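You operate a simulated robot arm through the tools that you are given. There is no shell and no other tool.

You run a simulated robot arm. Do the job below in one go: nothing can be reset, and whatever is moved stays where it is left.

JOB
Plug the sink, fill it to the line and stand the red band tumbler in it.
Fine: strainer out on the tray; the brown plug; tap shut before the tumbler goes in. Set down upright: what you pick out.

The check looks at the end state, three seconds after you hand in, the way a careful person would. Anything else that was tipped, shoved, dropped, spilled or broken makes it a failure.

ROBOT AND FRAMES
A 6-joint arm with a two-finger parallel gripper, fixed in place. Base frame: the origin is at the foot of the arm, x ahead of it, y to its left, z up; the work surface is at about z = 850. Lengths are in mm, angles in degrees, forces in N, time in s.
With the tool pointing down near the work surface it reaches from about 260 to 680 mm from the base axis. Its first joint turns from -66.0 to 66.0 degrees. Payload 2.9 kg.
Tool frame: the origin (TCP) lies between the finger pads and is the grasp point; the fingertips stand 30 mm ahead of it; z points along the fingers, y is the line along which they close. Largest opening 110 mm; finger width 20, thickness 10; the body of the gripper, 48 by 112 mm, starts 55 mm behind the TCP.
Orientation is told as [roll, pitch, yaw] about the base's x, y, z axes, in that order, counted from this pose: with the fingers straight down and closing along the base's y, the tool's x points along the base's -x, its y along +y and its z along -z.

CONTROLS
- The arm moves only by the tool jog_arm. Its arguments are lists of equal length, an entry for each row: "linear": the shift along the tool's x, y, z in mm, a list of three; "dr": the turn, a rotation vector about the tool's x, y, z in degrees, a list of three; "gripper": the finger opening in mm, from 0 to 110. In form: {"linear": [[tx, ty, tz], ...], "dr": [[ax, ay, az], ...], "gripper": [gripper, ...]}. A call has 1 to 20 rows; each row shifts and turns the commanded pose from where the row before left it, along the tool's axes as they then stand. Each row takes 0.2 s and may step no farther than 50 mm and 8.6 degrees from the row before; otherwise, or with a gripper value out of range, the whole call is refused. Where a pose cannot be reached the arm comes as near as it can. A force on the tool above 90 N (or 10 N above the force at the start of the call, whichever is more), or a blocked arm, ends the call early, and 0.2 s more pass. Each finger travels about 108 mm/s and halts on what it meets, pressing with about 22 N; the grip force reading is that of the motor and also rises with nothing between the fingers. The clock runs only during rows and for 0.2 s after the last one: add rows that do not move to give the fingers time. It gives the time, the measured TCP pose, the force on the tool (base axes), the opening and the grip force at its end, in the units of the frame above (readings bear some noise), with the torque about the TCP (base axes, N m) and any sound that the robot's microphone picked up.
- Cameras (640 x 400 px; columns grow to the right, rows downward): "scene" is fixed at [86.6, 443.4, 1386.1]; the picture's right is [-0.65, -0.76, 0.00], its down [-0.42, 0.37, -0.83] and it looks along [0.63, -0.54, -0.56] (base axes); focal length 214 px, centre (320, 200). "wrist" rides on the gripper at [72, 17, -103] in the tool frame; the picture's right is [-0.23, 0.97, 0.00], its down [-0.76, -0.18, -0.62] and it looks along [-0.61, -0.14, 0.78] (tool axes); focal length 222 px, centre (320, 200). There is no depth. A picture from a camera that has moved, and an enlarged one, comes with that camera's place and axes in the base frame and with its lens.
- camera(camera): a new picture of that camera. The clock stands still meanwhile.
- close_up(camera, box): a new picture of the part [left, top, right, bottom] of that camera's present view, enlarged. The clock stands still meanwhile.
- sign_off(): hands the job in; it is judged then, once.

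Nothing tells you positions but the pictures and the camera data. Unless the task says otherwise, let go and move clear before handing in.

The tools are called after "Emit:" as name(argument=value, ...) on one line, values as JSON. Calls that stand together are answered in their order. jog_arm: Moves the arm, as the interface text tells. Its arguments: {"type":"object","properties":{"linear":{"type":"array"},"dr":{"type":"array"},"gripper":{"type":"array"}},"required":["linear","dr","gripper"]} The other tools are called the same way: camera (camera) takes a picture; close_up (camera, box) takes an enlarged picture of a part of a camera's view; sign_off () hands the job in.

At the start:

```text
clock: 0.0
ee_pos: [422.0, 46.6, 1268.0]
tool_rot: [0.0, 0.0, 0.0]
wrist_force: [0.0, 0.0, -0.7]
wrist_torque: [-0.01, 0.0, -0.01]
opening: 110.1
grip_force: 0.0
```

scene: 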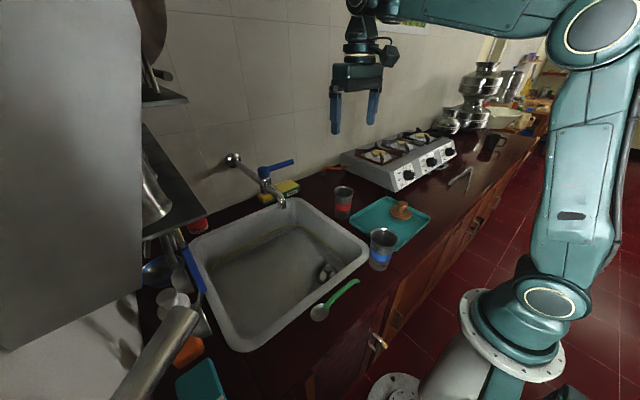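
wrist: 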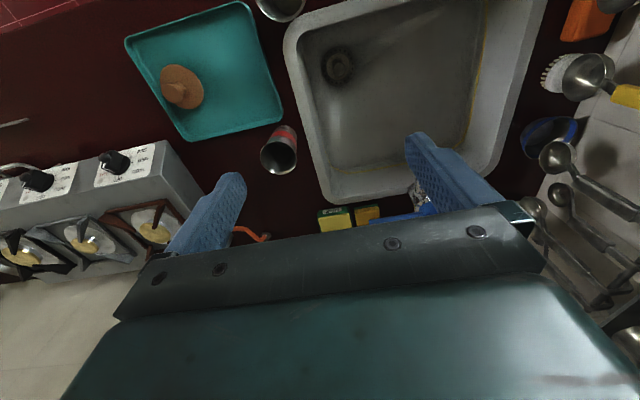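

I see a sink with a strainer in its drain, a teal tray with a brown plug on it, a red band tumbler and a blue band tumbler, and a tap with a blue lever. I'll take enlarged views first to locate everything.

Emit:
close_up(camera="scene", box=[180, 140, 440, 300])

Emit:
close_up(camera="scene", box=[210, 140, 310, 220])

Emit:
close_up(camera="scene", box=[300, 170, 440, 330])

Emit:
close_up(camera="wrist", box=[100, 0, 420, 200])

Emit:
close_up(camera="wrist", box=[270, 0, 570, 220])

```text
2.46 times, centred on (310, 220) of scene
camera zoom: at [86.6, 443.4, 1386.1], right [-0.65, -0.76, 0.0], down [-0.42, 0.37, -0.83], along [0.63, -0.54, -0.56], focal length 528 px, centre (345, 151)
```

zoom: 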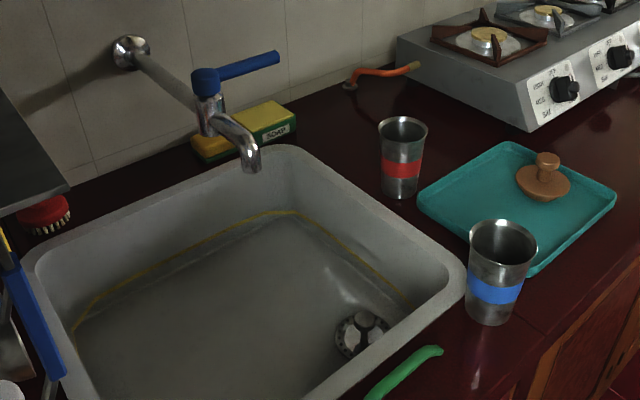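

```text
5.00 times, centred on (260, 180) of scene
camera zoom: at [86.6, 443.4, 1386.1], right [-0.65, -0.76, 0.0], down [-0.42, 0.37, -0.83], along [0.63, -0.54, -0.56], focal length 1072 px, centre (620, 300)
```

zoom: 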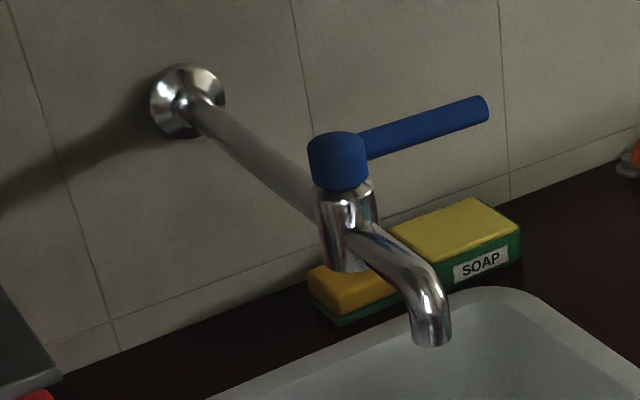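

```text
2.50 times, centred on (370, 250) of scene
camera zoom: at [86.6, 443.4, 1386.1], right [-0.65, -0.76, 0.0], down [-0.42, 0.37, -0.83], along [0.63, -0.54, -0.56], focal length 536 px, centre (195, 75)
```

zoom: 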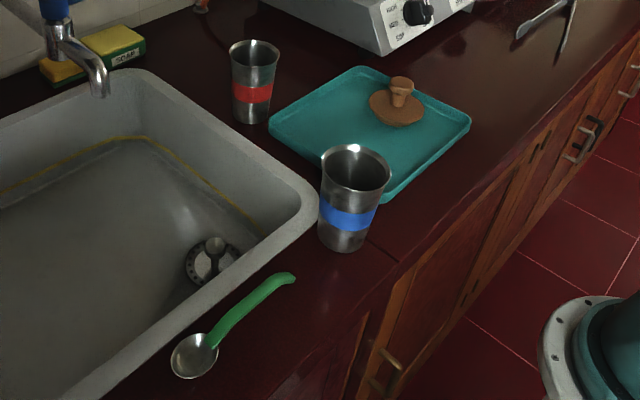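

```text
2.00 times, centred on (260, 100) of wrist
camera zoom: at [350.6, 64.9, 1372.6], right [0.23, 0.97, 0.0], down [0.76, -0.18, 0.62], along [0.61, -0.14, -0.78], focal length 444 px, centre (440, 400)
```

zoom: 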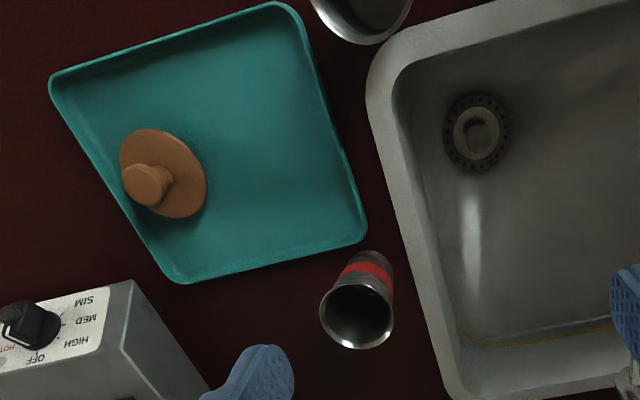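

```text
1.82 times, centred on (420, 110) of wrist
camera zoom: at [350.6, 64.9, 1372.6], right [0.23, 0.97, 0.0], down [0.76, -0.18, 0.62], along [0.61, -0.14, -0.78], focal length 404 px, centre (138, 364)
```

zoom: 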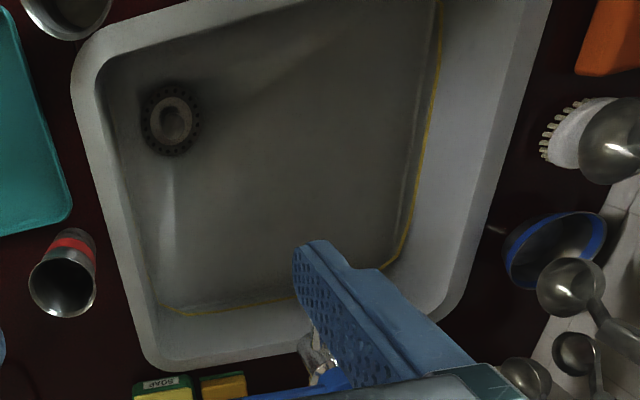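

I can roughly place the strainer in the sink at about (446, 93), the brown plug at (385, -242) on the tray and the red tumbler at (541, -67). The tap stands near the wall, so I'll pull the arm back to see it and the sink line better.

Emit:
jog_arm(linear=[[40, 0, 0], [40, 5, 0], [40, 10, 0]], dr=[[0, 0, 0], [0, 0, 0], [0, 0, 0]], gripper=[110, 110, 110])

Emit:
close_up(camera="scene", box=[130, 190, 290, 400])

Emit:
camera(camera="wrist")

```text
clock: 0.8
ee_pos: [303.2, 62.8, 1268.7]
tool_rot: [-0.1, 0.0, 0.0]
wrist_force: [0.3, 0.2, 1.1]
wrist_torque: [-0.01, -0.04, -0.01]
opening: 110.0
grip_force: 0.0
```

```text
1.90 times, centred on (210, 295) of scene
camera zoom: at [86.6, 443.4, 1386.1], right [-0.65, -0.76, 0.0], down [-0.42, 0.37, -0.83], along [0.63, -0.54, -0.56], focal length 408 px, centre (530, 19)
```

zoom: 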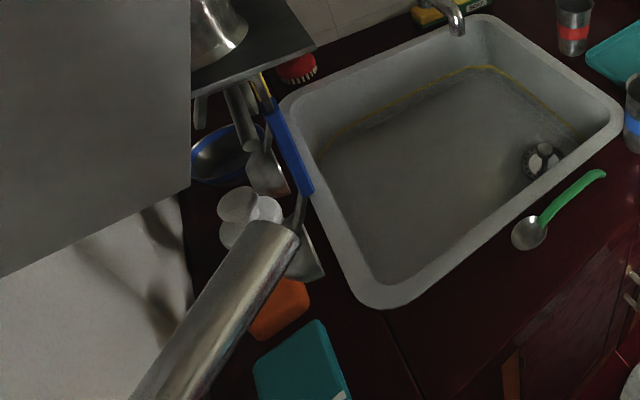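

```text
taken
camera wrist: at [228.7, 81.4, 1372.3], right [0.23, 0.97, 0.0], down [0.76, -0.18, 0.62], along [0.61, -0.14, -0.78], focal length 222 px, centre (320, 200)
```

wrist: 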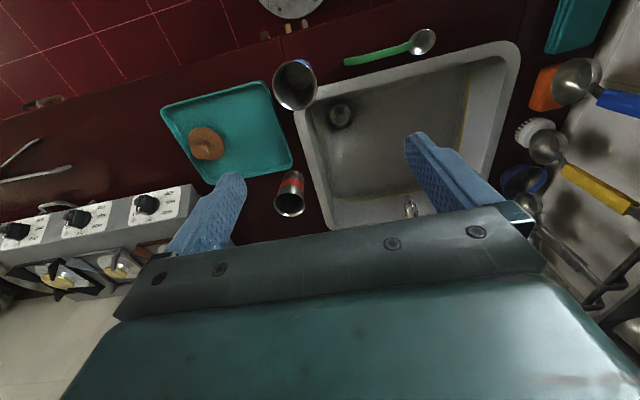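

The gripper hides the tap from here. I'll move forward and to the right at this height so the wrist camera looks down on the tap and sink.

Emit:
jog_arm(linear=[[-45, -14, 0], [-45, -14, 0], [-45, -14, 0], [-45, -14, 0], [-40, -14, 0], [-36, -14, 0]], dr=[[0, 0, 0], [0, 0, 0], [0, 0, 0], [0, 0, 0], [0, 0, 0], [0, 0, 0]], gripper=[110, 110, 110, 110, 110, 110])

Emit:
camera(camera="wrist")

Emit:
camera(camera="scene")

```text
clock: 2.2
ee_pos: [549.1, -18.4, 1245.5]
tool_rot: [0.1, 1.8, -0.6]
wrist_force: [15.2, 1.1, -24.6]
wrist_torque: [-0.35, 0.05, -0.21]
opening: 109.8
grip_force: 0.0
out of reach, approached as far as the arm can: row 6
stopped in row 6: the force on the tool passed its limit at 109 N (the readings are from after the stop); the commanded pose is now the measured one
```

```text
taken
camera wrist: at [479.2, 0.7, 1352.1], right [0.23, 0.97, -0.01], down [0.78, -0.19, 0.6], along [0.58, -0.14, -0.8], focal length 222 px, centre (320, 200)
```

wrist: 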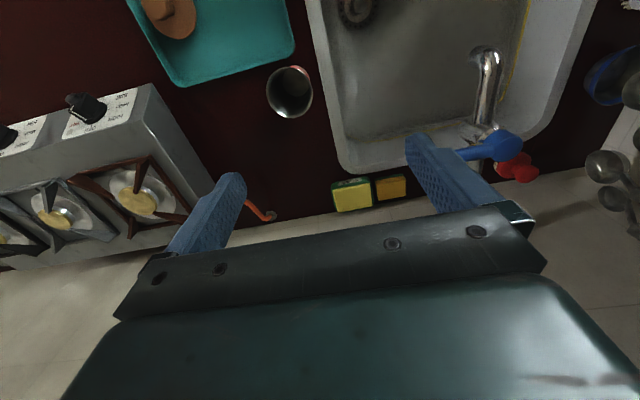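

```text
taken
```

scene: 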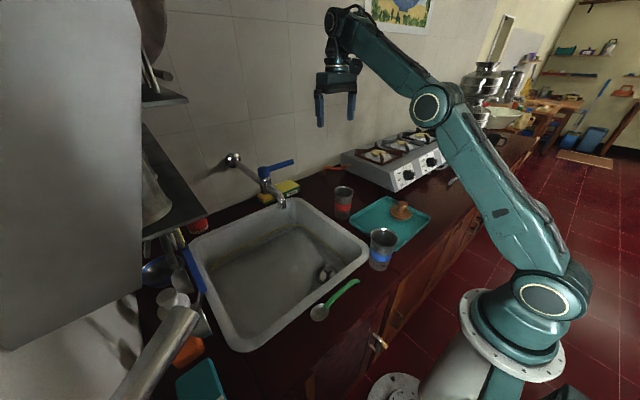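

The arm reached its limit there at that height, without touching anything that I can see. I'll enlarge this view of the tap and sink before backing off a little.

Emit:
close_up(camera="wrist", box=[300, 0, 620, 200])

Emit:
close_up(camera="wrist", box=[430, 30, 558, 190])

```text
2.00 times, centred on (460, 100) of wrist
camera zoom: at [479.2, 0.7, 1352.1], right [0.23, 0.97, -0.01], down [0.78, -0.19, 0.6], along [0.58, -0.14, -0.8], focal length 444 px, centre (40, 400)
```

zoom: 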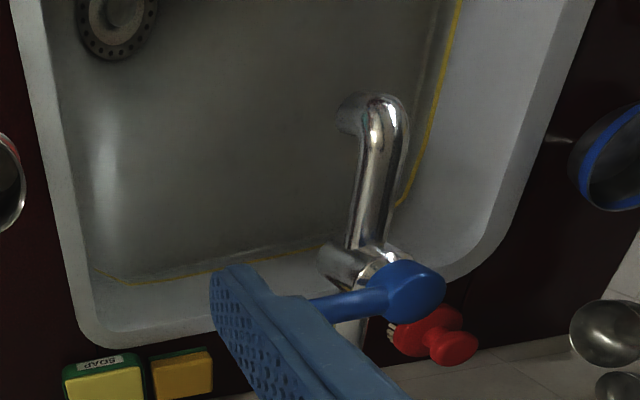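

```text
2.50 times, centred on (494, 110) of wrist
camera zoom: at [479.2, 0.7, 1352.1], right [0.23, 0.97, -0.01], down [0.78, -0.19, 0.6], along [0.58, -0.14, -0.8], focal length 555 px, centre (-115, 425)
```

zoom: 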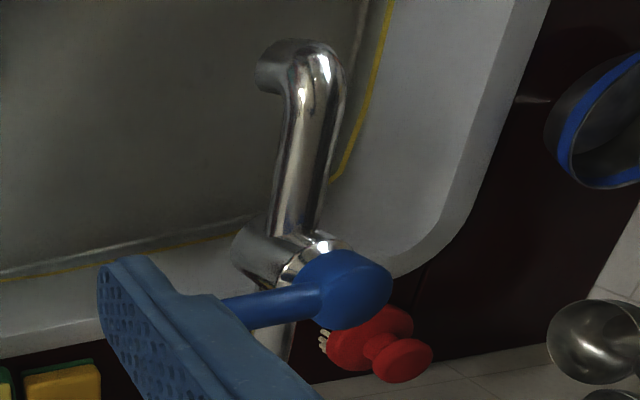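

The tap hub is at about (634, 192), its top near z 1104, with the lever pointing toward -y and the spout outlet at about (550, 190, 1007). I'll now hover above the strainer to measure it and the sink walls around it.

Emit:
jog_arm(linear=[[20, 0, 0], [20, 28, 29], [21, 28, 29], [21, 28, 29], [21, 27, 29], [0, 0, 29], [0, 0, 0]], dr=[[0.1, -1.8, -0.6], [0, 0, 0], [0, 0, 0], [0, 0, 0], [0, 0, 0], [0, 0, 0], [0, 0, 0]], gripper=[110, 110, 110, 110, 110, 110, 110])

Emit:
camera(camera="wrist")

Emit:
camera(camera="scene")

```text
clock: 3.8
ee_pos: [442.1, 96.2, 1103.0]
tool_rot: [0.0, 0.2, 0.3]
wrist_force: [-0.9, 0.3, -0.3]
wrist_torque: [-0.03, 0.02, -0.04]
opening: 110.1
grip_force: 0.1
```

```text
taken
camera wrist: at [369.3, 113.3, 1206.2], right [0.22, 0.97, 0.0], down [0.76, -0.18, 0.62], along [0.61, -0.14, -0.78], focal length 222 px, centre (320, 200)
```

wrist: 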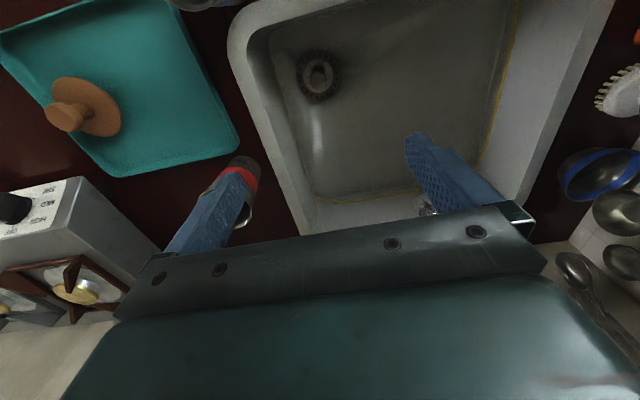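

```text
taken
```

scene: 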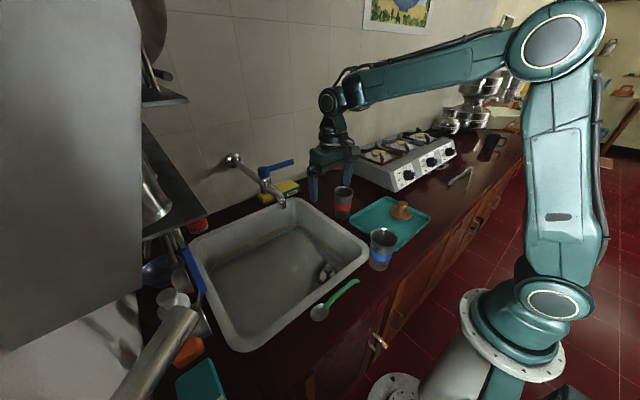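

Emit:
close_up(camera="wrist", box=[210, 0, 450, 150])

Emit:
close_up(camera="wrist", box=[280, 35, 360, 115])

Emit:
close_up(camera="scene", box=[290, 240, 370, 300])

```text
2.67 times, centred on (330, 75) of wrist
camera zoom: at [369.3, 113.3, 1206.2], right [0.22, 0.97, 0.0], down [0.76, -0.18, 0.62], along [0.61, -0.14, -0.78], focal length 592 px, centre (293, 533)
```

zoom: 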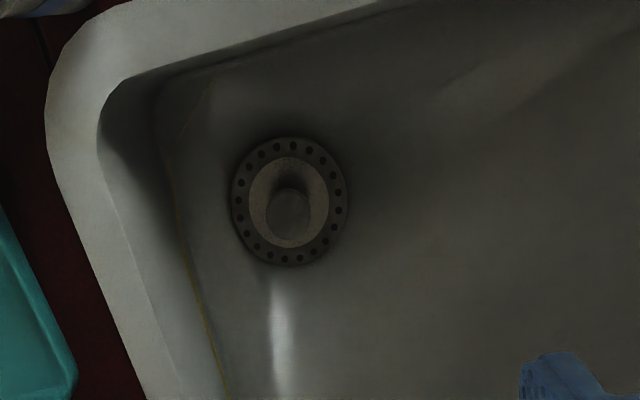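

```text
5.00 times, centred on (320, 75) of wrist
camera zoom: at [369.3, 113.3, 1206.2], right [0.22, 0.97, 0.0], down [0.76, -0.18, 0.62], along [0.61, -0.14, -0.78], focal length 1111 px, centre (320, 825)
```

zoom: 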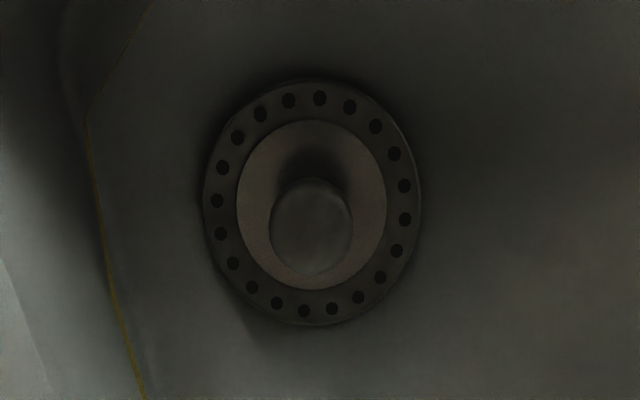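

```text
6.67 times, centred on (330, 270) of scene
camera zoom: at [86.6, 443.4, 1386.1], right [-0.65, -0.76, 0.0], down [-0.42, 0.37, -0.83], along [0.63, -0.54, -0.56], focal length 1430 px, centre (253, -267)
```

zoom: 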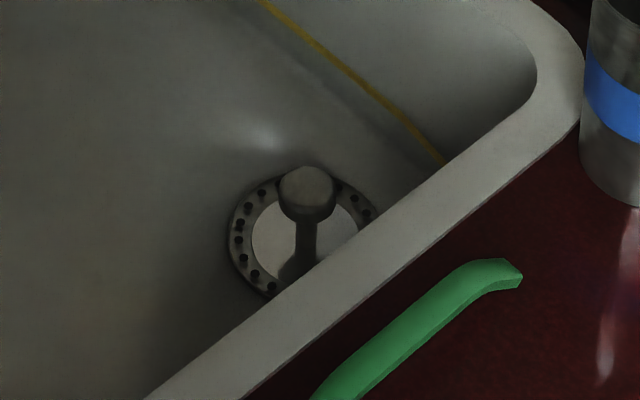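

The strainer's knob top is at about (448, 92, 750) and its disc lies near z 705; the sink wall is roughly 80 mm away on two sides. I'll turn the gripper to yaw -90 so the camera side stays over the open sink, then check before going down.

Emit:
jog_arm(linear=[[0, 0, 0], [0, 0, 0], [0, 0, 0], [0, 0, 0], [0, 0, 0], [0, 0, 0], [0, 0, 0], [0, 0, 0], [0, 0, 0], [0, 0, 0], [0, 0, 0], [-4, 6, 40], [0, 0, 40], [0, 0, 40], [0, 0, 0]], dr=[[0, 0, 8.21], [0, 0, 8.21], [0, 0, 8.21], [0, 0, 8.21], [0, 0, 8.21], [0, 0, 8.21], [0, 0, 8.21], [0, 0, 8.21], [0, 0, 8.21], [0, 0, 8.21], [0, 0, 8.21], [0, 0, 0], [0, 0, 0], [0, 0, 0], [0, 0, 0]], gripper=[110, 110, 110, 110, 110, 110, 110, 90, 80, 80, 80, 80, 80, 80, 80])

Emit:
camera(camera="wrist")

Emit:
camera(camera="scene")

```text
clock: 7.0
ee_pos: [450.4, 88.3, 980.7]
tool_rot: [-0.2, 0.0, -90.1]
wrist_force: [-0.1, -0.3, 0.5]
wrist_torque: [0.02, -0.01, -0.03]
opening: 80.0
grip_force: 0.0
```

```text
taken
camera wrist: at [467.9, 162.2, 1083.4], right [0.97, -0.23, 0.0], down [-0.18, -0.76, 0.62], along [-0.15, -0.61, -0.78], focal length 222 px, centre (320, 200)
```

wrist: 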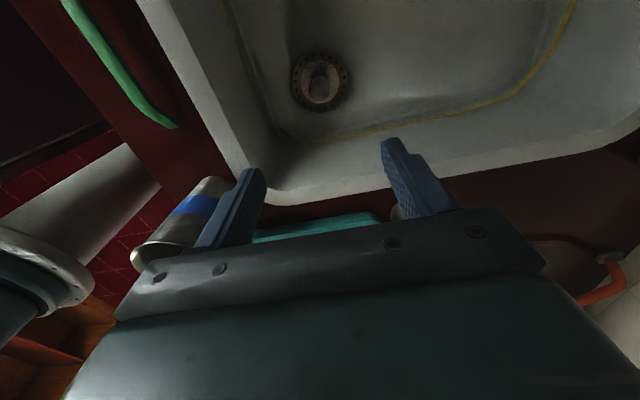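

```text
taken
```

scene: 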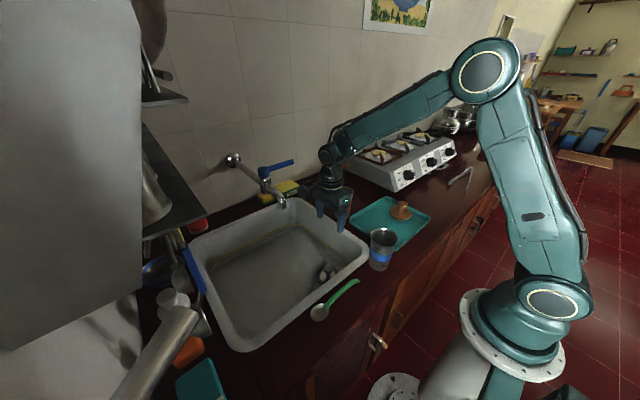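

The gripper is turned and hovers over the strainer. I'll enlarge the knob to fix its position more exactly.

Emit:
close_up(camera="wrist", box=[270, 35, 370, 125])

Emit:
close_up(camera="wrist", box=[150, 0, 640, 240])

```text
4.44 times, centred on (320, 80) of wrist
camera zoom: at [467.9, 162.2, 1083.4], right [0.97, -0.23, 0.0], down [-0.18, -0.76, 0.62], along [-0.15, -0.61, -0.78], focal length 987 px, centre (320, 733)
```

zoom: 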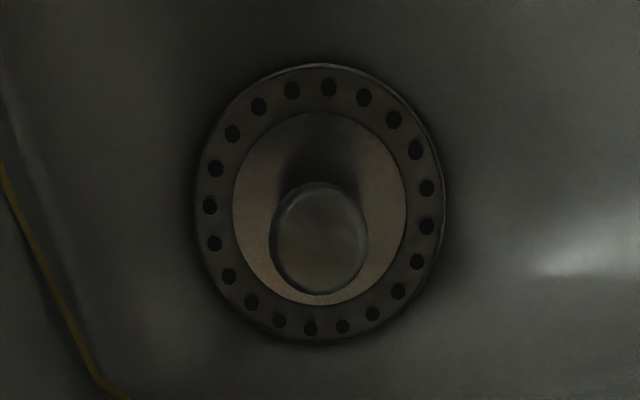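

```text
1.31 times, centred on (395, 120) of wrist
camera zoom: at [467.9, 162.2, 1083.4], right [0.97, -0.23, 0.0], down [-0.18, -0.76, 0.62], along [-0.15, -0.61, -0.78], focal length 290 px, centre (222, 304)
```

zoom: 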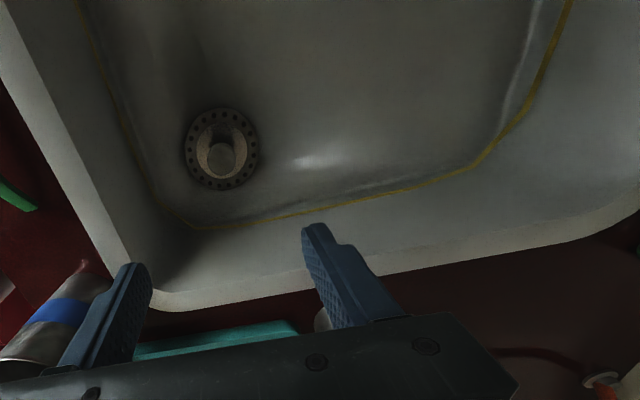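

The knob centre comes out at about (451, 93.5) with its top near z 752. I'll go down to z 790 with the fingers astride it, and look again.

Emit:
jog_arm(linear=[[5, 0.6, 40], [0, 0, 40], [0, 0, 40], [0, 0, 40], [0, 0, 30], [0, 0, 0]], dr=[[0, 0, 0], [0, 0, 0], [0, 0, 0], [0, 0, 0], [0, 0, 0], [0, 0, 0]], gripper=[80, 80, 80, 80, 80, 80])

Emit:
camera(camera="wrist")

Emit:
close_up(camera="scene", box=[260, 160, 400, 300])

```text
clock: 8.4
ee_pos: [449.8, 96.2, 791.8]
tool_rot: [-0.1, -0.1, -90.2]
wrist_force: [-0.1, 0.2, 0.0]
wrist_torque: [-0.01, -0.01, 0.04]
opening: 80.0
grip_force: 0.1
```

```text
taken
camera wrist: at [467.0, 169.5, 895.2], right [0.97, -0.23, 0.0], down [-0.18, -0.76, 0.62], along [-0.14, -0.61, -0.78], focal length 222 px, centre (320, 200)
```

wrist: 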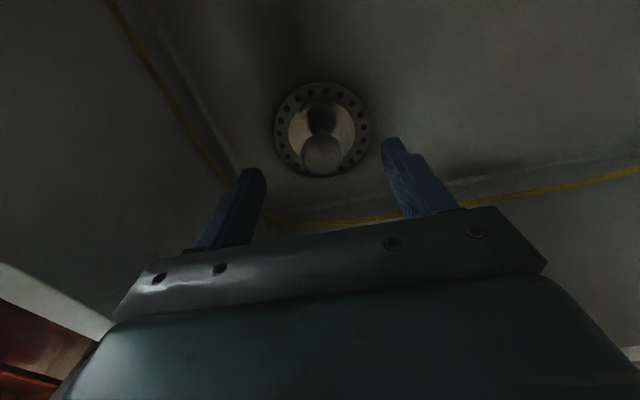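

```text
2.86 times, centred on (330, 230) of scene
camera zoom: at [86.6, 443.4, 1386.1], right [-0.65, -0.76, 0.0], down [-0.42, 0.37, -0.83], along [0.63, -0.54, -0.56], focal length 613 px, centre (291, 114)
```

zoom: 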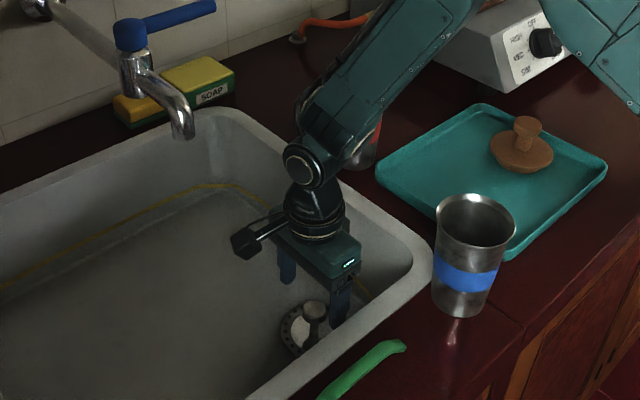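

The fingers are centred on the knob. I'll go down to about z 750 and close on its cap.

Emit:
jog_arm(linear=[[0, 0, 20], [0, 0, 20], [0, 0, 0], [0, 0, 0], [0, 0, 0], [0, 0, 0], [0, 0, 0]], dr=[[0, 0, 0], [0, 0, 0], [0, 0, 0], [0, 0, 0], [0, 0, 0], [0, 0, 0], [0, 0, 0]], gripper=[80, 80, 80, 20, 20, 20, 20])

Emit:
camera(camera="wrist")

```text
clock: 10.0
ee_pos: [448.6, 95.1, 752.3]
tool_rot: [-0.2, 0.0, -90.1]
wrist_force: [-0.6, 0.9, 0.6]
wrist_torque: [-0.03, -0.01, 0.0]
opening: 30.9
grip_force: 22.1
```

```text
taken
camera wrist: at [466.5, 168.7, 856.0], right [0.97, -0.23, 0.0], down [-0.18, -0.76, 0.62], along [-0.15, -0.61, -0.78], focal length 222 px, centre (320, 200)
```

wrist: 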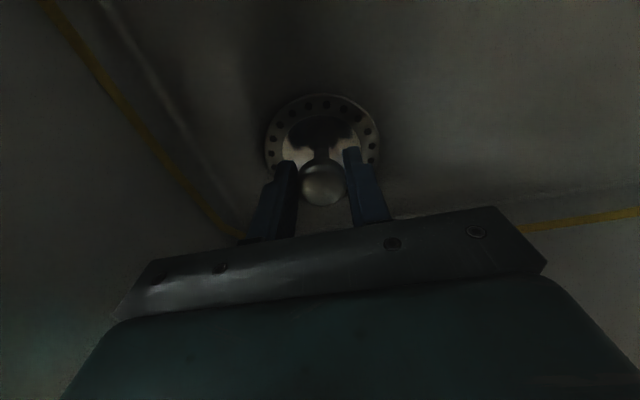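

The cap is held at 31 mm opening. I'll lift it straight up slowly at first, and check that it hangs level.

Emit:
jog_arm(linear=[[0, 0, -5], [0, 0, -10], [0, 0, -20], [0, 0, -30], [0, 0, -35], [0, 0, -35], [0, 0, -35], [0, 0, -35], [0, 0, -35], [0, 0, -35], [0, 0, -35], [0, 0, -20], [0, 0, 0]], dr=[[0, 0, 0], [0, 0, 0], [0, 0, 0], [0, 0, 0], [0, 0, 0], [0, 0, 0], [0, 0, 0], [0, 0, 0], [0, 0, 0], [0, 0, 0], [0, 0, 0], [0, 0, 0], [0, 0, 0]], gripper=[20, 20, 20, 20, 20, 20, 20, 20, 20, 20, 20, 20, 20])

Emit:
camera(camera="wrist")

Emit:
camera(camera="scene")

```text
clock: 12.8
ee_pos: [449.6, 94.1, 1083.5]
tool_rot: [-0.3, 0.0, -90.1]
wrist_force: [-0.5, -0.3, -0.9]
wrist_torque: [-0.04, 0.01, 0.02]
opening: 30.9
grip_force: 21.5
```

```text
taken
camera wrist: at [467.8, 168.4, 1186.6], right [0.97, -0.23, 0.0], down [-0.18, -0.76, 0.62], along [-0.15, -0.61, -0.78], focal length 222 px, centre (320, 200)
```

wrist: 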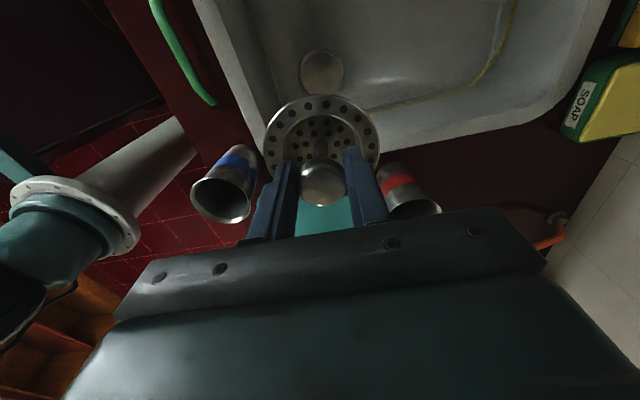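

```text
taken
```

scene: 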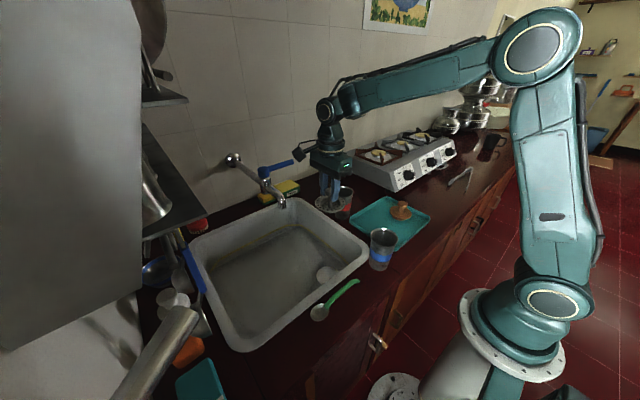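

The strainer is out and hanging level. I'll enlarge it and the open drain to learn its underside and depth.

Emit:
close_up(camera="scene", box=[290, 150, 390, 230])

Emit:
close_up(camera="wrist", box=[240, 30, 420, 240])

Emit:
close_up(camera="scene", box=[290, 240, 370, 300])

```text
5.00 times, centred on (340, 190) of scene
camera zoom: at [86.6, 443.4, 1386.1], right [-0.65, -0.76, 0.0], down [-0.42, 0.37, -0.83], along [0.63, -0.54, -0.56], focal length 1072 px, centre (220, 250)
```

zoom: 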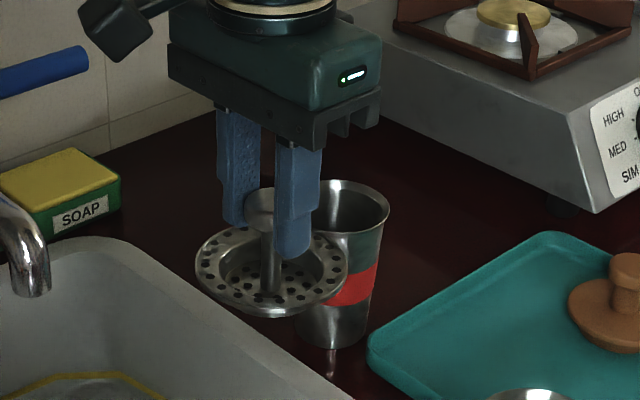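

```text
1.90 times, centred on (330, 135) of wrist
camera zoom: at [467.8, 168.4, 1186.6], right [0.97, -0.23, 0.0], down [-0.18, -0.76, 0.62], along [-0.15, -0.61, -0.78], focal length 423 px, centre (301, 324)
```

zoom: 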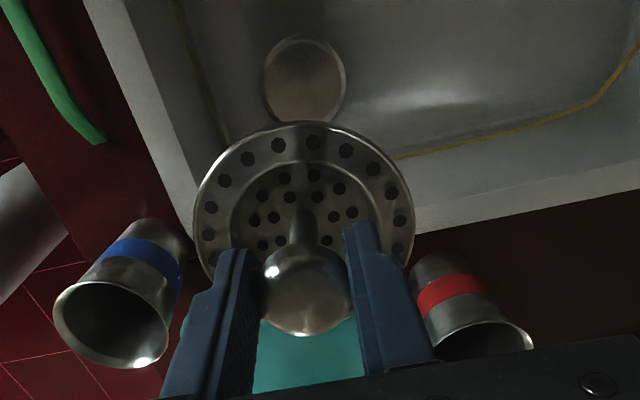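

```text
6.67 times, centred on (330, 270) of scene
camera zoom: at [86.6, 443.4, 1386.1], right [-0.65, -0.76, 0.0], down [-0.42, 0.37, -0.83], along [0.63, -0.54, -0.56], focal length 1430 px, centre (253, -267)
```

zoom: 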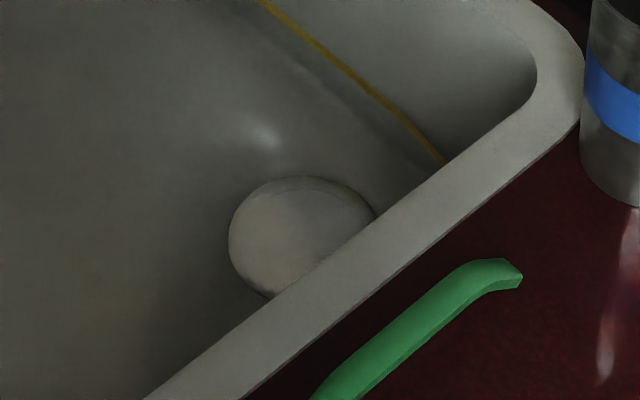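

The strainer is a shallow dish about 88 mm across, and its bottom hangs some 57 mm below the grip. I'll carry it over the open half of the tray, to about (391, -130), staying above the tumblers.

Emit:
jog_arm(linear=[[-37, -10, 0], [-37, -10, 0], [-38, -10, 0], [-38, -10, 0], [-37, -10, 0], [-37, -9, 0], [0, 0, 0]], dr=[[0, 0, 0], [0, 0, 0], [0, 0, 0], [0, 0, 0], [0, 0, 0], [0, 0, 0], [0, 0, 0]], gripper=[20, 20, 20, 20, 20, 20, 20])

Emit:
camera(camera="wrist")

Emit:
close_up(camera="scene", box=[320, 120, 460, 260])

```text
clock: 14.4
ee_pos: [392.7, -130.9, 1083.3]
tool_rot: [-0.2, 0.0, -90.1]
wrist_force: [-0.6, 0.1, -0.7]
wrist_torque: [0.01, 0.01, -0.03]
opening: 30.9
grip_force: 22.1
```

```text
taken
camera wrist: at [409.4, -57.2, 1186.8], right [0.97, -0.23, 0.0], down [-0.18, -0.76, 0.62], along [-0.14, -0.61, -0.78], focal length 222 px, centre (320, 200)
```

wrist: 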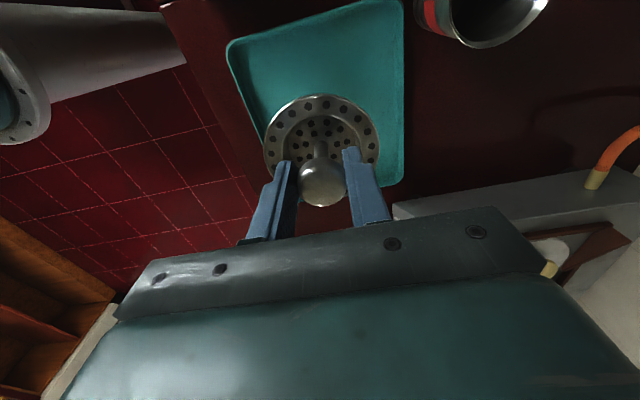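

```text
2.86 times, centred on (390, 190) of scene
camera zoom: at [86.6, 443.3, 1386.1], right [-0.65, -0.76, 0.0], down [-0.42, 0.37, -0.83], along [0.63, -0.54, -0.56], focal length 613 px, centre (120, 229)
```

zoom: 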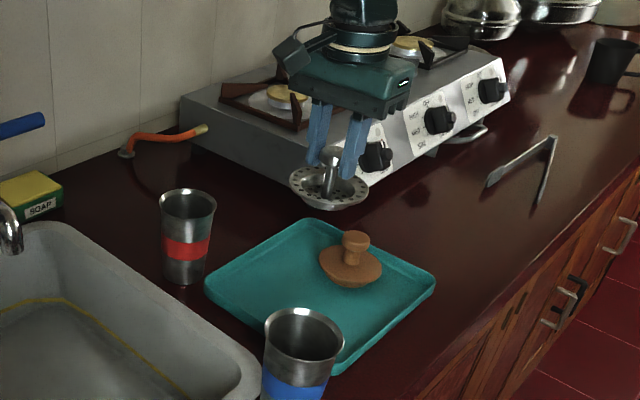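

The strainer hangs over the free part of the tray. I'll lower it to about 20 mm above the tray and look.

Emit:
jog_arm(linear=[[0, -1, 38], [0, 0, 38], [0, 0, 38], [0, 0, 34], [0, 0, 0]], dr=[[0, 0, 0], [0, 0, 0], [0, 0, 0], [0, 0, 0], [0, 0, 0]], gripper=[20, 20, 20, 20, 20])

Emit:
close_up(camera="scene", box=[340, 160, 440, 260])

Emit:
camera(camera="wrist")

```text
clock: 15.6
ee_pos: [388.1, -129.8, 933.3]
tool_rot: [-0.1, 0.0, -90.0]
wrist_force: [-0.6, 0.1, -0.4]
wrist_torque: [0.02, 0.01, 0.03]
opening: 30.7
grip_force: 22.5
```

```text
4.00 times, centred on (390, 210) of scene
camera zoom: at [86.6, 443.4, 1386.1], right [-0.65, -0.76, 0.0], down [-0.42, 0.37, -0.83], along [0.63, -0.54, -0.56], focal length 858 px, centre (40, 160)
```

zoom: 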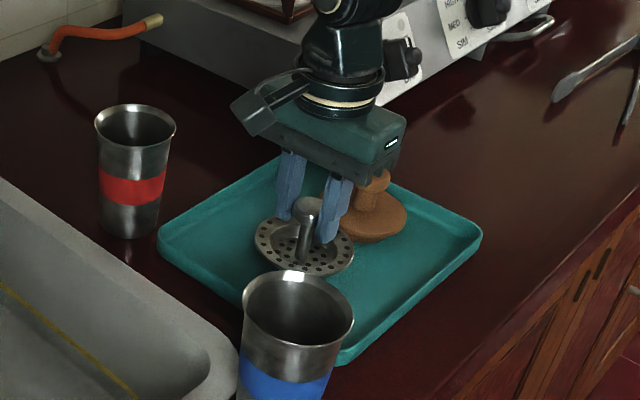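

```text
taken
camera wrist: at [405.4, -56.6, 1036.9], right [0.97, -0.23, 0.0], down [-0.18, -0.76, 0.62], along [-0.15, -0.61, -0.78], focal length 222 px, centre (320, 200)
```

wrist: 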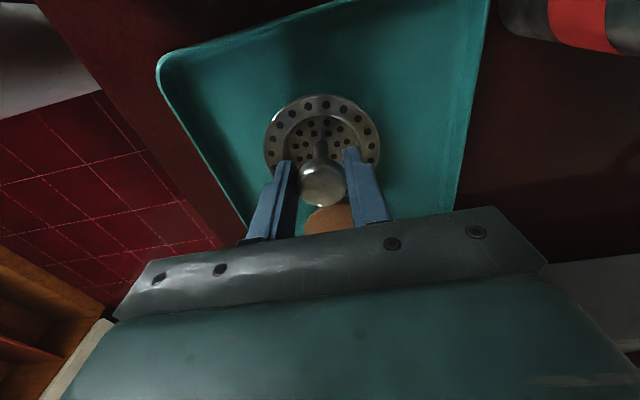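

Position over the tray is good, clear of the plug. I'll lower it in small steps and watch the force for contact.

Emit:
jog_arm(linear=[[0, 0, 5], [0, 0, 4], [0, 0, 3], [0, 0, 0]], dr=[[0, 0, 0], [0, 0, 0], [0, 0, 0], [0, 0, 0]], gripper=[20, 20, 20, 20])

Emit:
close_up(camera="scene", box=[355, 190, 425, 240])

```text
clock: 16.6
ee_pos: [390.3, -128.9, 921.9]
tool_rot: [0.0, -0.1, -90.0]
wrist_force: [-2.5, 1.5, 7.0]
wrist_torque: [-0.09, 0.06, -0.04]
opening: 31.0
grip_force: 21.5
```

```text
8.00 times, centred on (390, 215) of scene
camera zoom: at [86.5, 443.4, 1386.1], right [-0.65, -0.76, 0.0], down [-0.42, 0.37, -0.83], along [0.63, -0.54, -0.56], focal length 1716 px, centre (-240, 80)
```

zoom: 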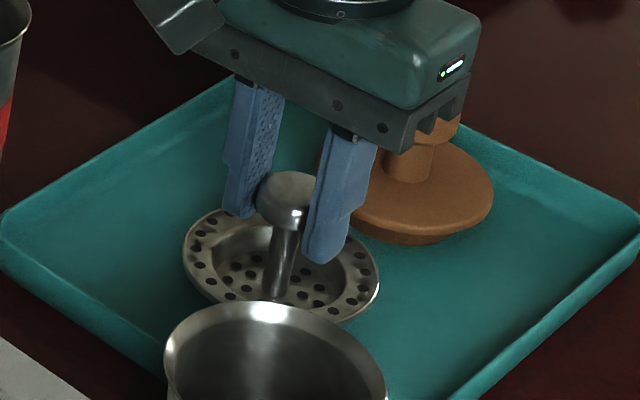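

The strainer touches the tray with about 7 N at TCP z 922. I'll ease up 1 mm and open the fingers slowly so it settles flat.

Emit:
jog_arm(linear=[[0, 0, -1], [0, 0, 0], [0, 0, 0], [0, 0, 0], [0, 0, 0], [0, 0, 0], [0, 0, 0]], dr=[[0, 0, 0], [0, 0, 0], [0, 0, 0], [0, 0, 0], [0, 0, 0], [0, 0, 0], [0, 0, 0]], gripper=[20, 30, 33, 36, 42, 50, 60])

Emit:
close_up(camera="scene", box=[355, 190, 425, 240])

Emit:
camera(camera="wrist")

```text
clock: 18.2
ee_pos: [390.1, -129.0, 923.1]
tool_rot: [-0.2, -0.1, -90.1]
wrist_force: [-0.5, -0.2, 0.7]
wrist_torque: [0.02, -0.02, 0.0]
opening: 59.9
grip_force: 0.1
```

```text
8.00 times, centred on (390, 215) of scene
camera zoom: at [86.6, 443.4, 1386.1], right [-0.65, -0.76, 0.0], down [-0.42, 0.37, -0.83], along [0.63, -0.54, -0.56], focal length 1716 px, centre (-240, 80)
```

zoom: 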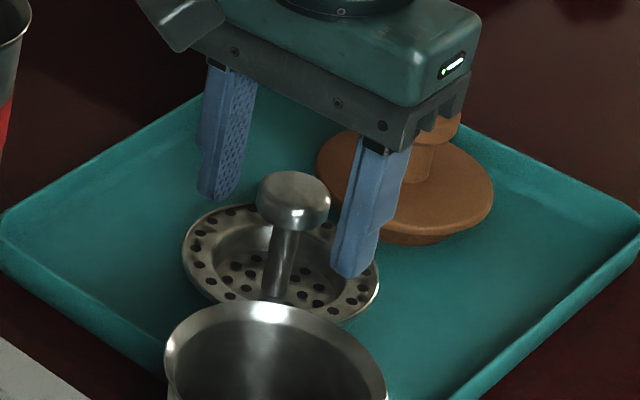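

```text
taken
camera wrist: at [407.4, -56.2, 1027.2], right [0.97, -0.23, 0.0], down [-0.18, -0.76, 0.62], along [-0.15, -0.61, -0.78], focal length 222 px, centre (320, 200)
```

wrist: 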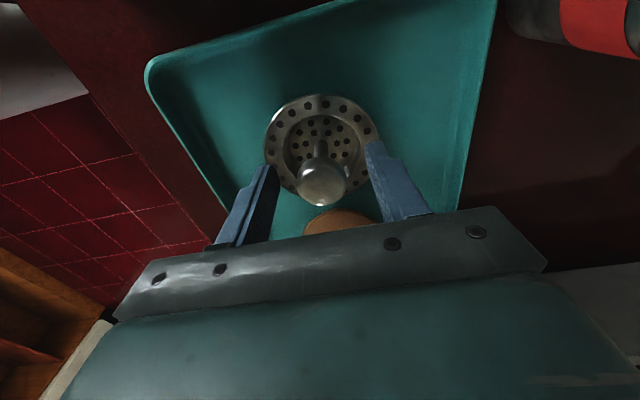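

The strainer stands upright on the tray, free of the fingers. I'll rise straight up and move above the brown plug.

Emit:
jog_arm(linear=[[0, 0, -20], [0, 0, -40], [0, 0, -40], [0, 0, -30], [-40, -2, 0], [-40, -2, 0], [-32, 0, 0], [0, 0, 0]], dr=[[0, 0, 0], [0, 0, 0], [0, 0, 0], [0, 0, 0], [0, 0, 0], [0, 0, 0], [0, 0, 0], [0, 0, 0]], gripper=[60, 60, 60, 60, 70, 80, 80, 80])

Emit:
camera(camera="wrist")

Emit:
close_up(camera="scene", box=[340, 160, 440, 260])

```text
clock: 20.0
ee_pos: [386.3, -241.7, 1052.8]
tool_rot: [-0.2, 0.0, -90.1]
wrist_force: [-0.3, 0.5, 0.0]
wrist_torque: [-0.02, 0.06, 0.02]
opening: 80.0
grip_force: 0.1
```

```text
taken
camera wrist: at [402.9, -168.0, 1156.3], right [0.97, -0.23, 0.0], down [-0.18, -0.76, 0.62], along [-0.15, -0.61, -0.78], focal length 222 px, centre (320, 200)
```

wrist: 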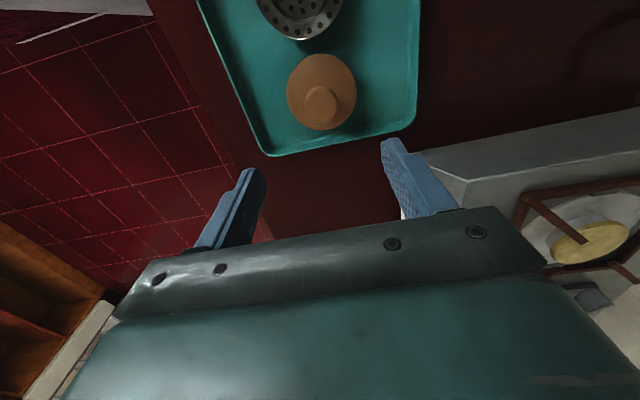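

```text
4.00 times, centred on (390, 210) of scene
camera zoom: at [86.6, 443.3, 1386.1], right [-0.65, -0.76, 0.0], down [-0.42, 0.37, -0.83], along [0.63, -0.54, -0.56], focal length 858 px, centre (40, 160)
```

zoom: 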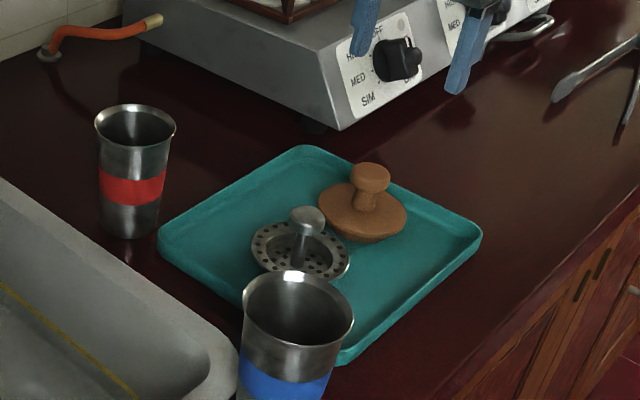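

The strainer stands well on the tray and the plug knob is below the gripper. I'll enlarge the plug for an exact position.

Emit:
close_up(camera="wrist", box=[270, 40, 370, 140])

Emit:
close_up(camera="scene", box=[370, 190, 450, 230])

```text
4.00 times, centred on (320, 90) of wrist
camera zoom: at [402.9, -168.0, 1156.3], right [0.97, -0.23, 0.0], down [-0.18, -0.76, 0.62], along [-0.15, -0.61, -0.78], focal length 888 px, centre (320, 640)
```

zoom: 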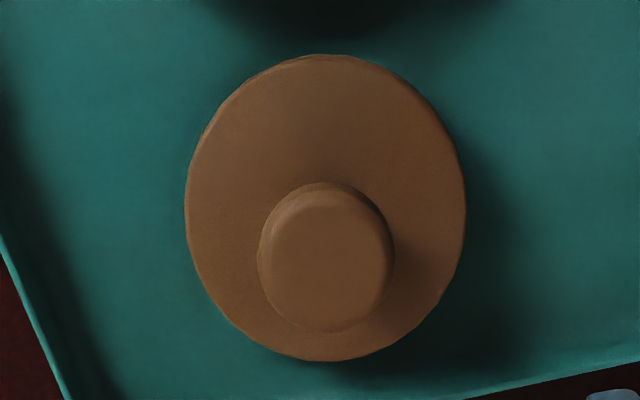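

```text
8.00 times, centred on (410, 210) of scene
camera zoom: at [86.6, 443.3, 1386.1], right [-0.65, -0.76, 0.0], down [-0.42, 0.37, -0.83], along [0.63, -0.54, -0.56], focal length 1716 px, centre (-400, 120)
```

zoom: 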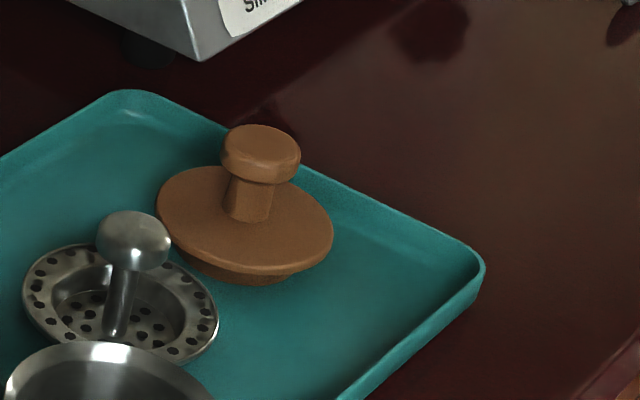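

The plug's knob is at about (389, -234), top near z 917, roughly 8 mm further +y than the gripper. I'll correct that and come down to just above it for another look.

Emit:
jog_arm(linear=[[8, 3.5, 30], [0, 0, 35], [0, 0, 20], [0, 0, 0]], dr=[[0, 0, 0], [0, 0, 0], [0, 0, 0], [0, 0, 0]], gripper=[80, 80, 80, 80])

Emit:
camera(camera="wrist")

Emit:
close_up(camera="scene", box=[350, 160, 450, 240])

```text
clock: 21.0
ee_pos: [388.9, -233.2, 967.8]
tool_rot: [-0.1, 0.1, -90.0]
wrist_force: [-1.2, 0.1, 0.0]
wrist_torque: [0.01, -0.02, 0.0]
opening: 80.0
grip_force: 0.0
```

```text
taken
camera wrist: at [405.5, -160.1, 1071.7], right [0.97, -0.23, 0.0], down [-0.18, -0.76, 0.62], along [-0.14, -0.61, -0.78], focal length 222 px, centre (320, 200)
```

wrist: 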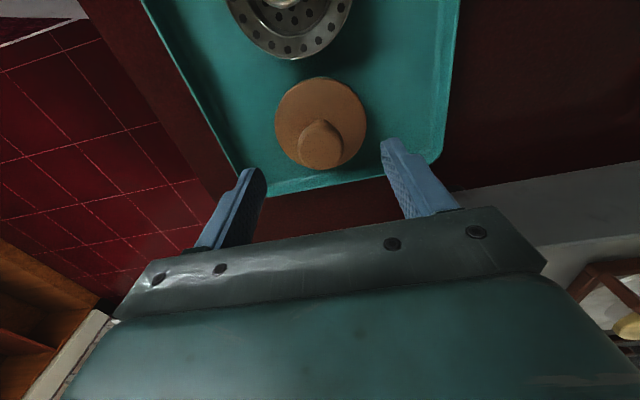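

```text
5.00 times, centred on (400, 200) of scene
camera zoom: at [86.6, 443.4, 1386.1], right [-0.65, -0.76, 0.0], down [-0.42, 0.37, -0.83], along [0.63, -0.54, -0.56], focal length 1072 px, centre (-80, 200)
```

zoom: 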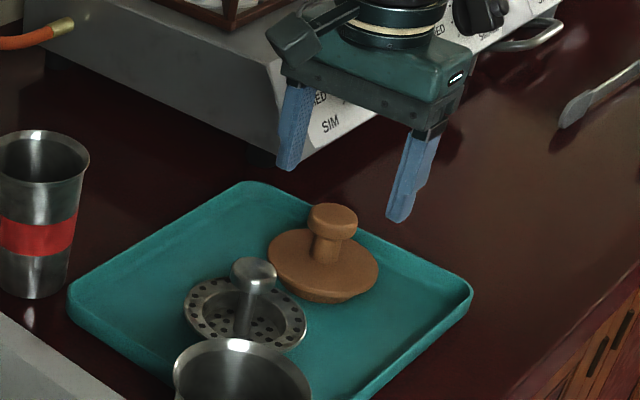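

The knob sits about 5 mm further +y, with its top near z 916. I'll correct, come down to z 917 and grip its cap.

Emit:
jog_arm(linear=[[5, 1, 20], [0, 0, 20], [0, 0, 10], [0, 0, 0]], dr=[[0, 0, 0], [0, 0, 0], [0, 0, 0], [0, 0, 0]], gripper=[80, 80, 80, 80])

Emit:
camera(camera="wrist")

Emit:
close_up(camera="scene", box=[350, 160, 450, 240])

```text
clock: 22.0
ee_pos: [390.4, -228.5, 919.0]
tool_rot: [-0.2, 0.1, -90.1]
wrist_force: [0.3, -0.1, -0.1]
wrist_torque: [0.02, 0.0, 0.0]
opening: 79.7
grip_force: 0.1
```

```text
taken
camera wrist: at [407.3, -155.4, 1022.2], right [0.97, -0.23, 0.0], down [-0.18, -0.76, 0.62], along [-0.15, -0.61, -0.78], focal length 222 px, centre (320, 200)
```

wrist: 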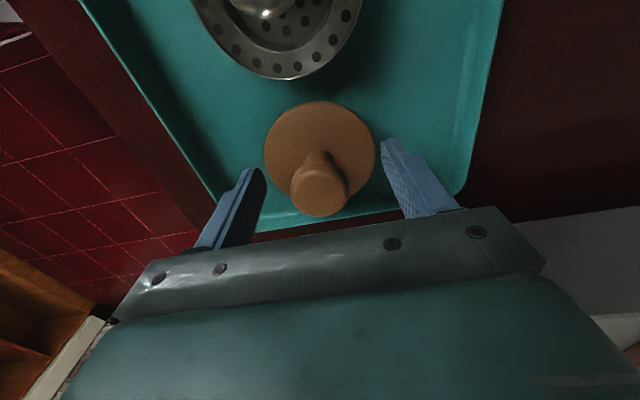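

```text
5.00 times, centred on (400, 200) of scene
camera zoom: at [86.6, 443.4, 1386.1], right [-0.65, -0.76, 0.0], down [-0.42, 0.37, -0.83], along [0.63, -0.54, -0.56], focal length 1072 px, centre (-80, 200)
```

zoom: 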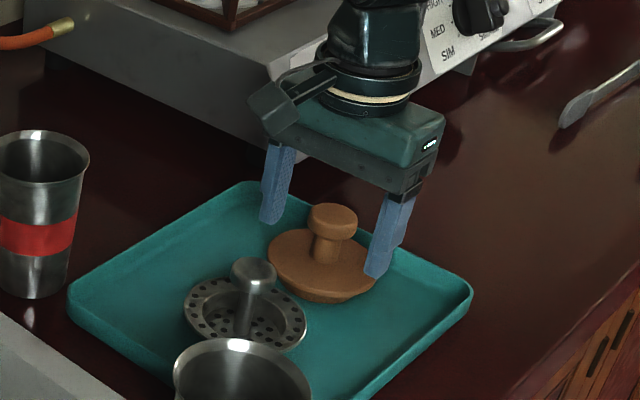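

The knob is centred between the fingers. I'll close on it.

Emit:
jog_arm(linear=[[0, 0, 1], [0, 0, 0], [0, 0, 0], [0, 0, 0], [0, 0, 0]], dr=[[0, 0, 0], [0, 0, 0], [0, 0, 0], [0, 0, 0], [0, 0, 0]], gripper=[60, 25, 25, 25, 25])

Emit:
close_up(camera="scene", box=[350, 160, 450, 240])

Emit:
camera(camera="wrist")

```text
clock: 23.2
ee_pos: [390.3, -228.3, 917.8]
tool_rot: [-0.2, 0.0, -90.1]
wrist_force: [-0.2, -0.1, -0.5]
wrist_torque: [0.01, 0.01, -0.01]
opening: 35.1
grip_force: 22.1
```

```text
5.00 times, centred on (400, 200) of scene
camera zoom: at [86.6, 443.4, 1386.1], right [-0.65, -0.76, 0.0], down [-0.42, 0.37, -0.83], along [0.63, -0.54, -0.56], focal length 1072 px, centre (-80, 200)
```

zoom: 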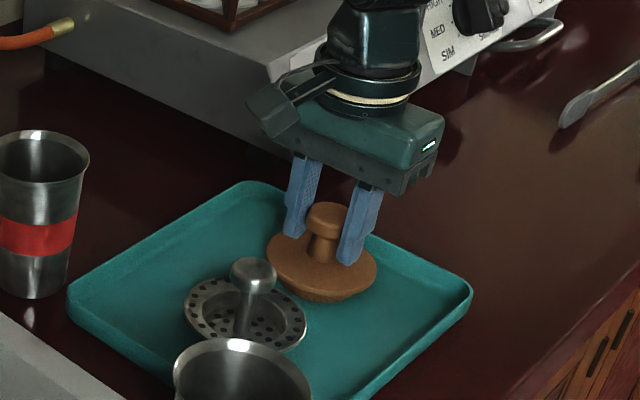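

```text
taken
camera wrist: at [407.2, -155.0, 1021.3], right [0.97, -0.23, 0.0], down [-0.18, -0.76, 0.62], along [-0.15, -0.61, -0.78], focal length 222 px, centre (320, 200)
```

wrist: 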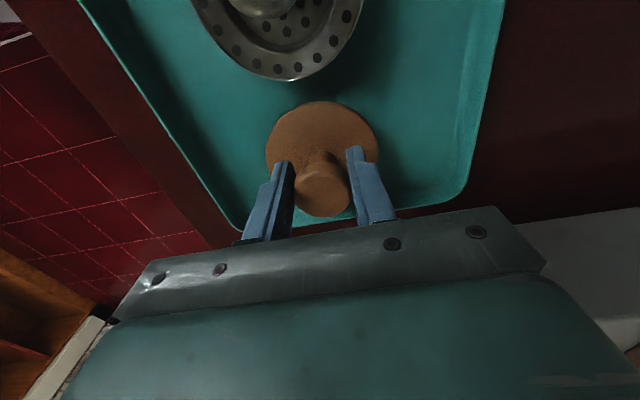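

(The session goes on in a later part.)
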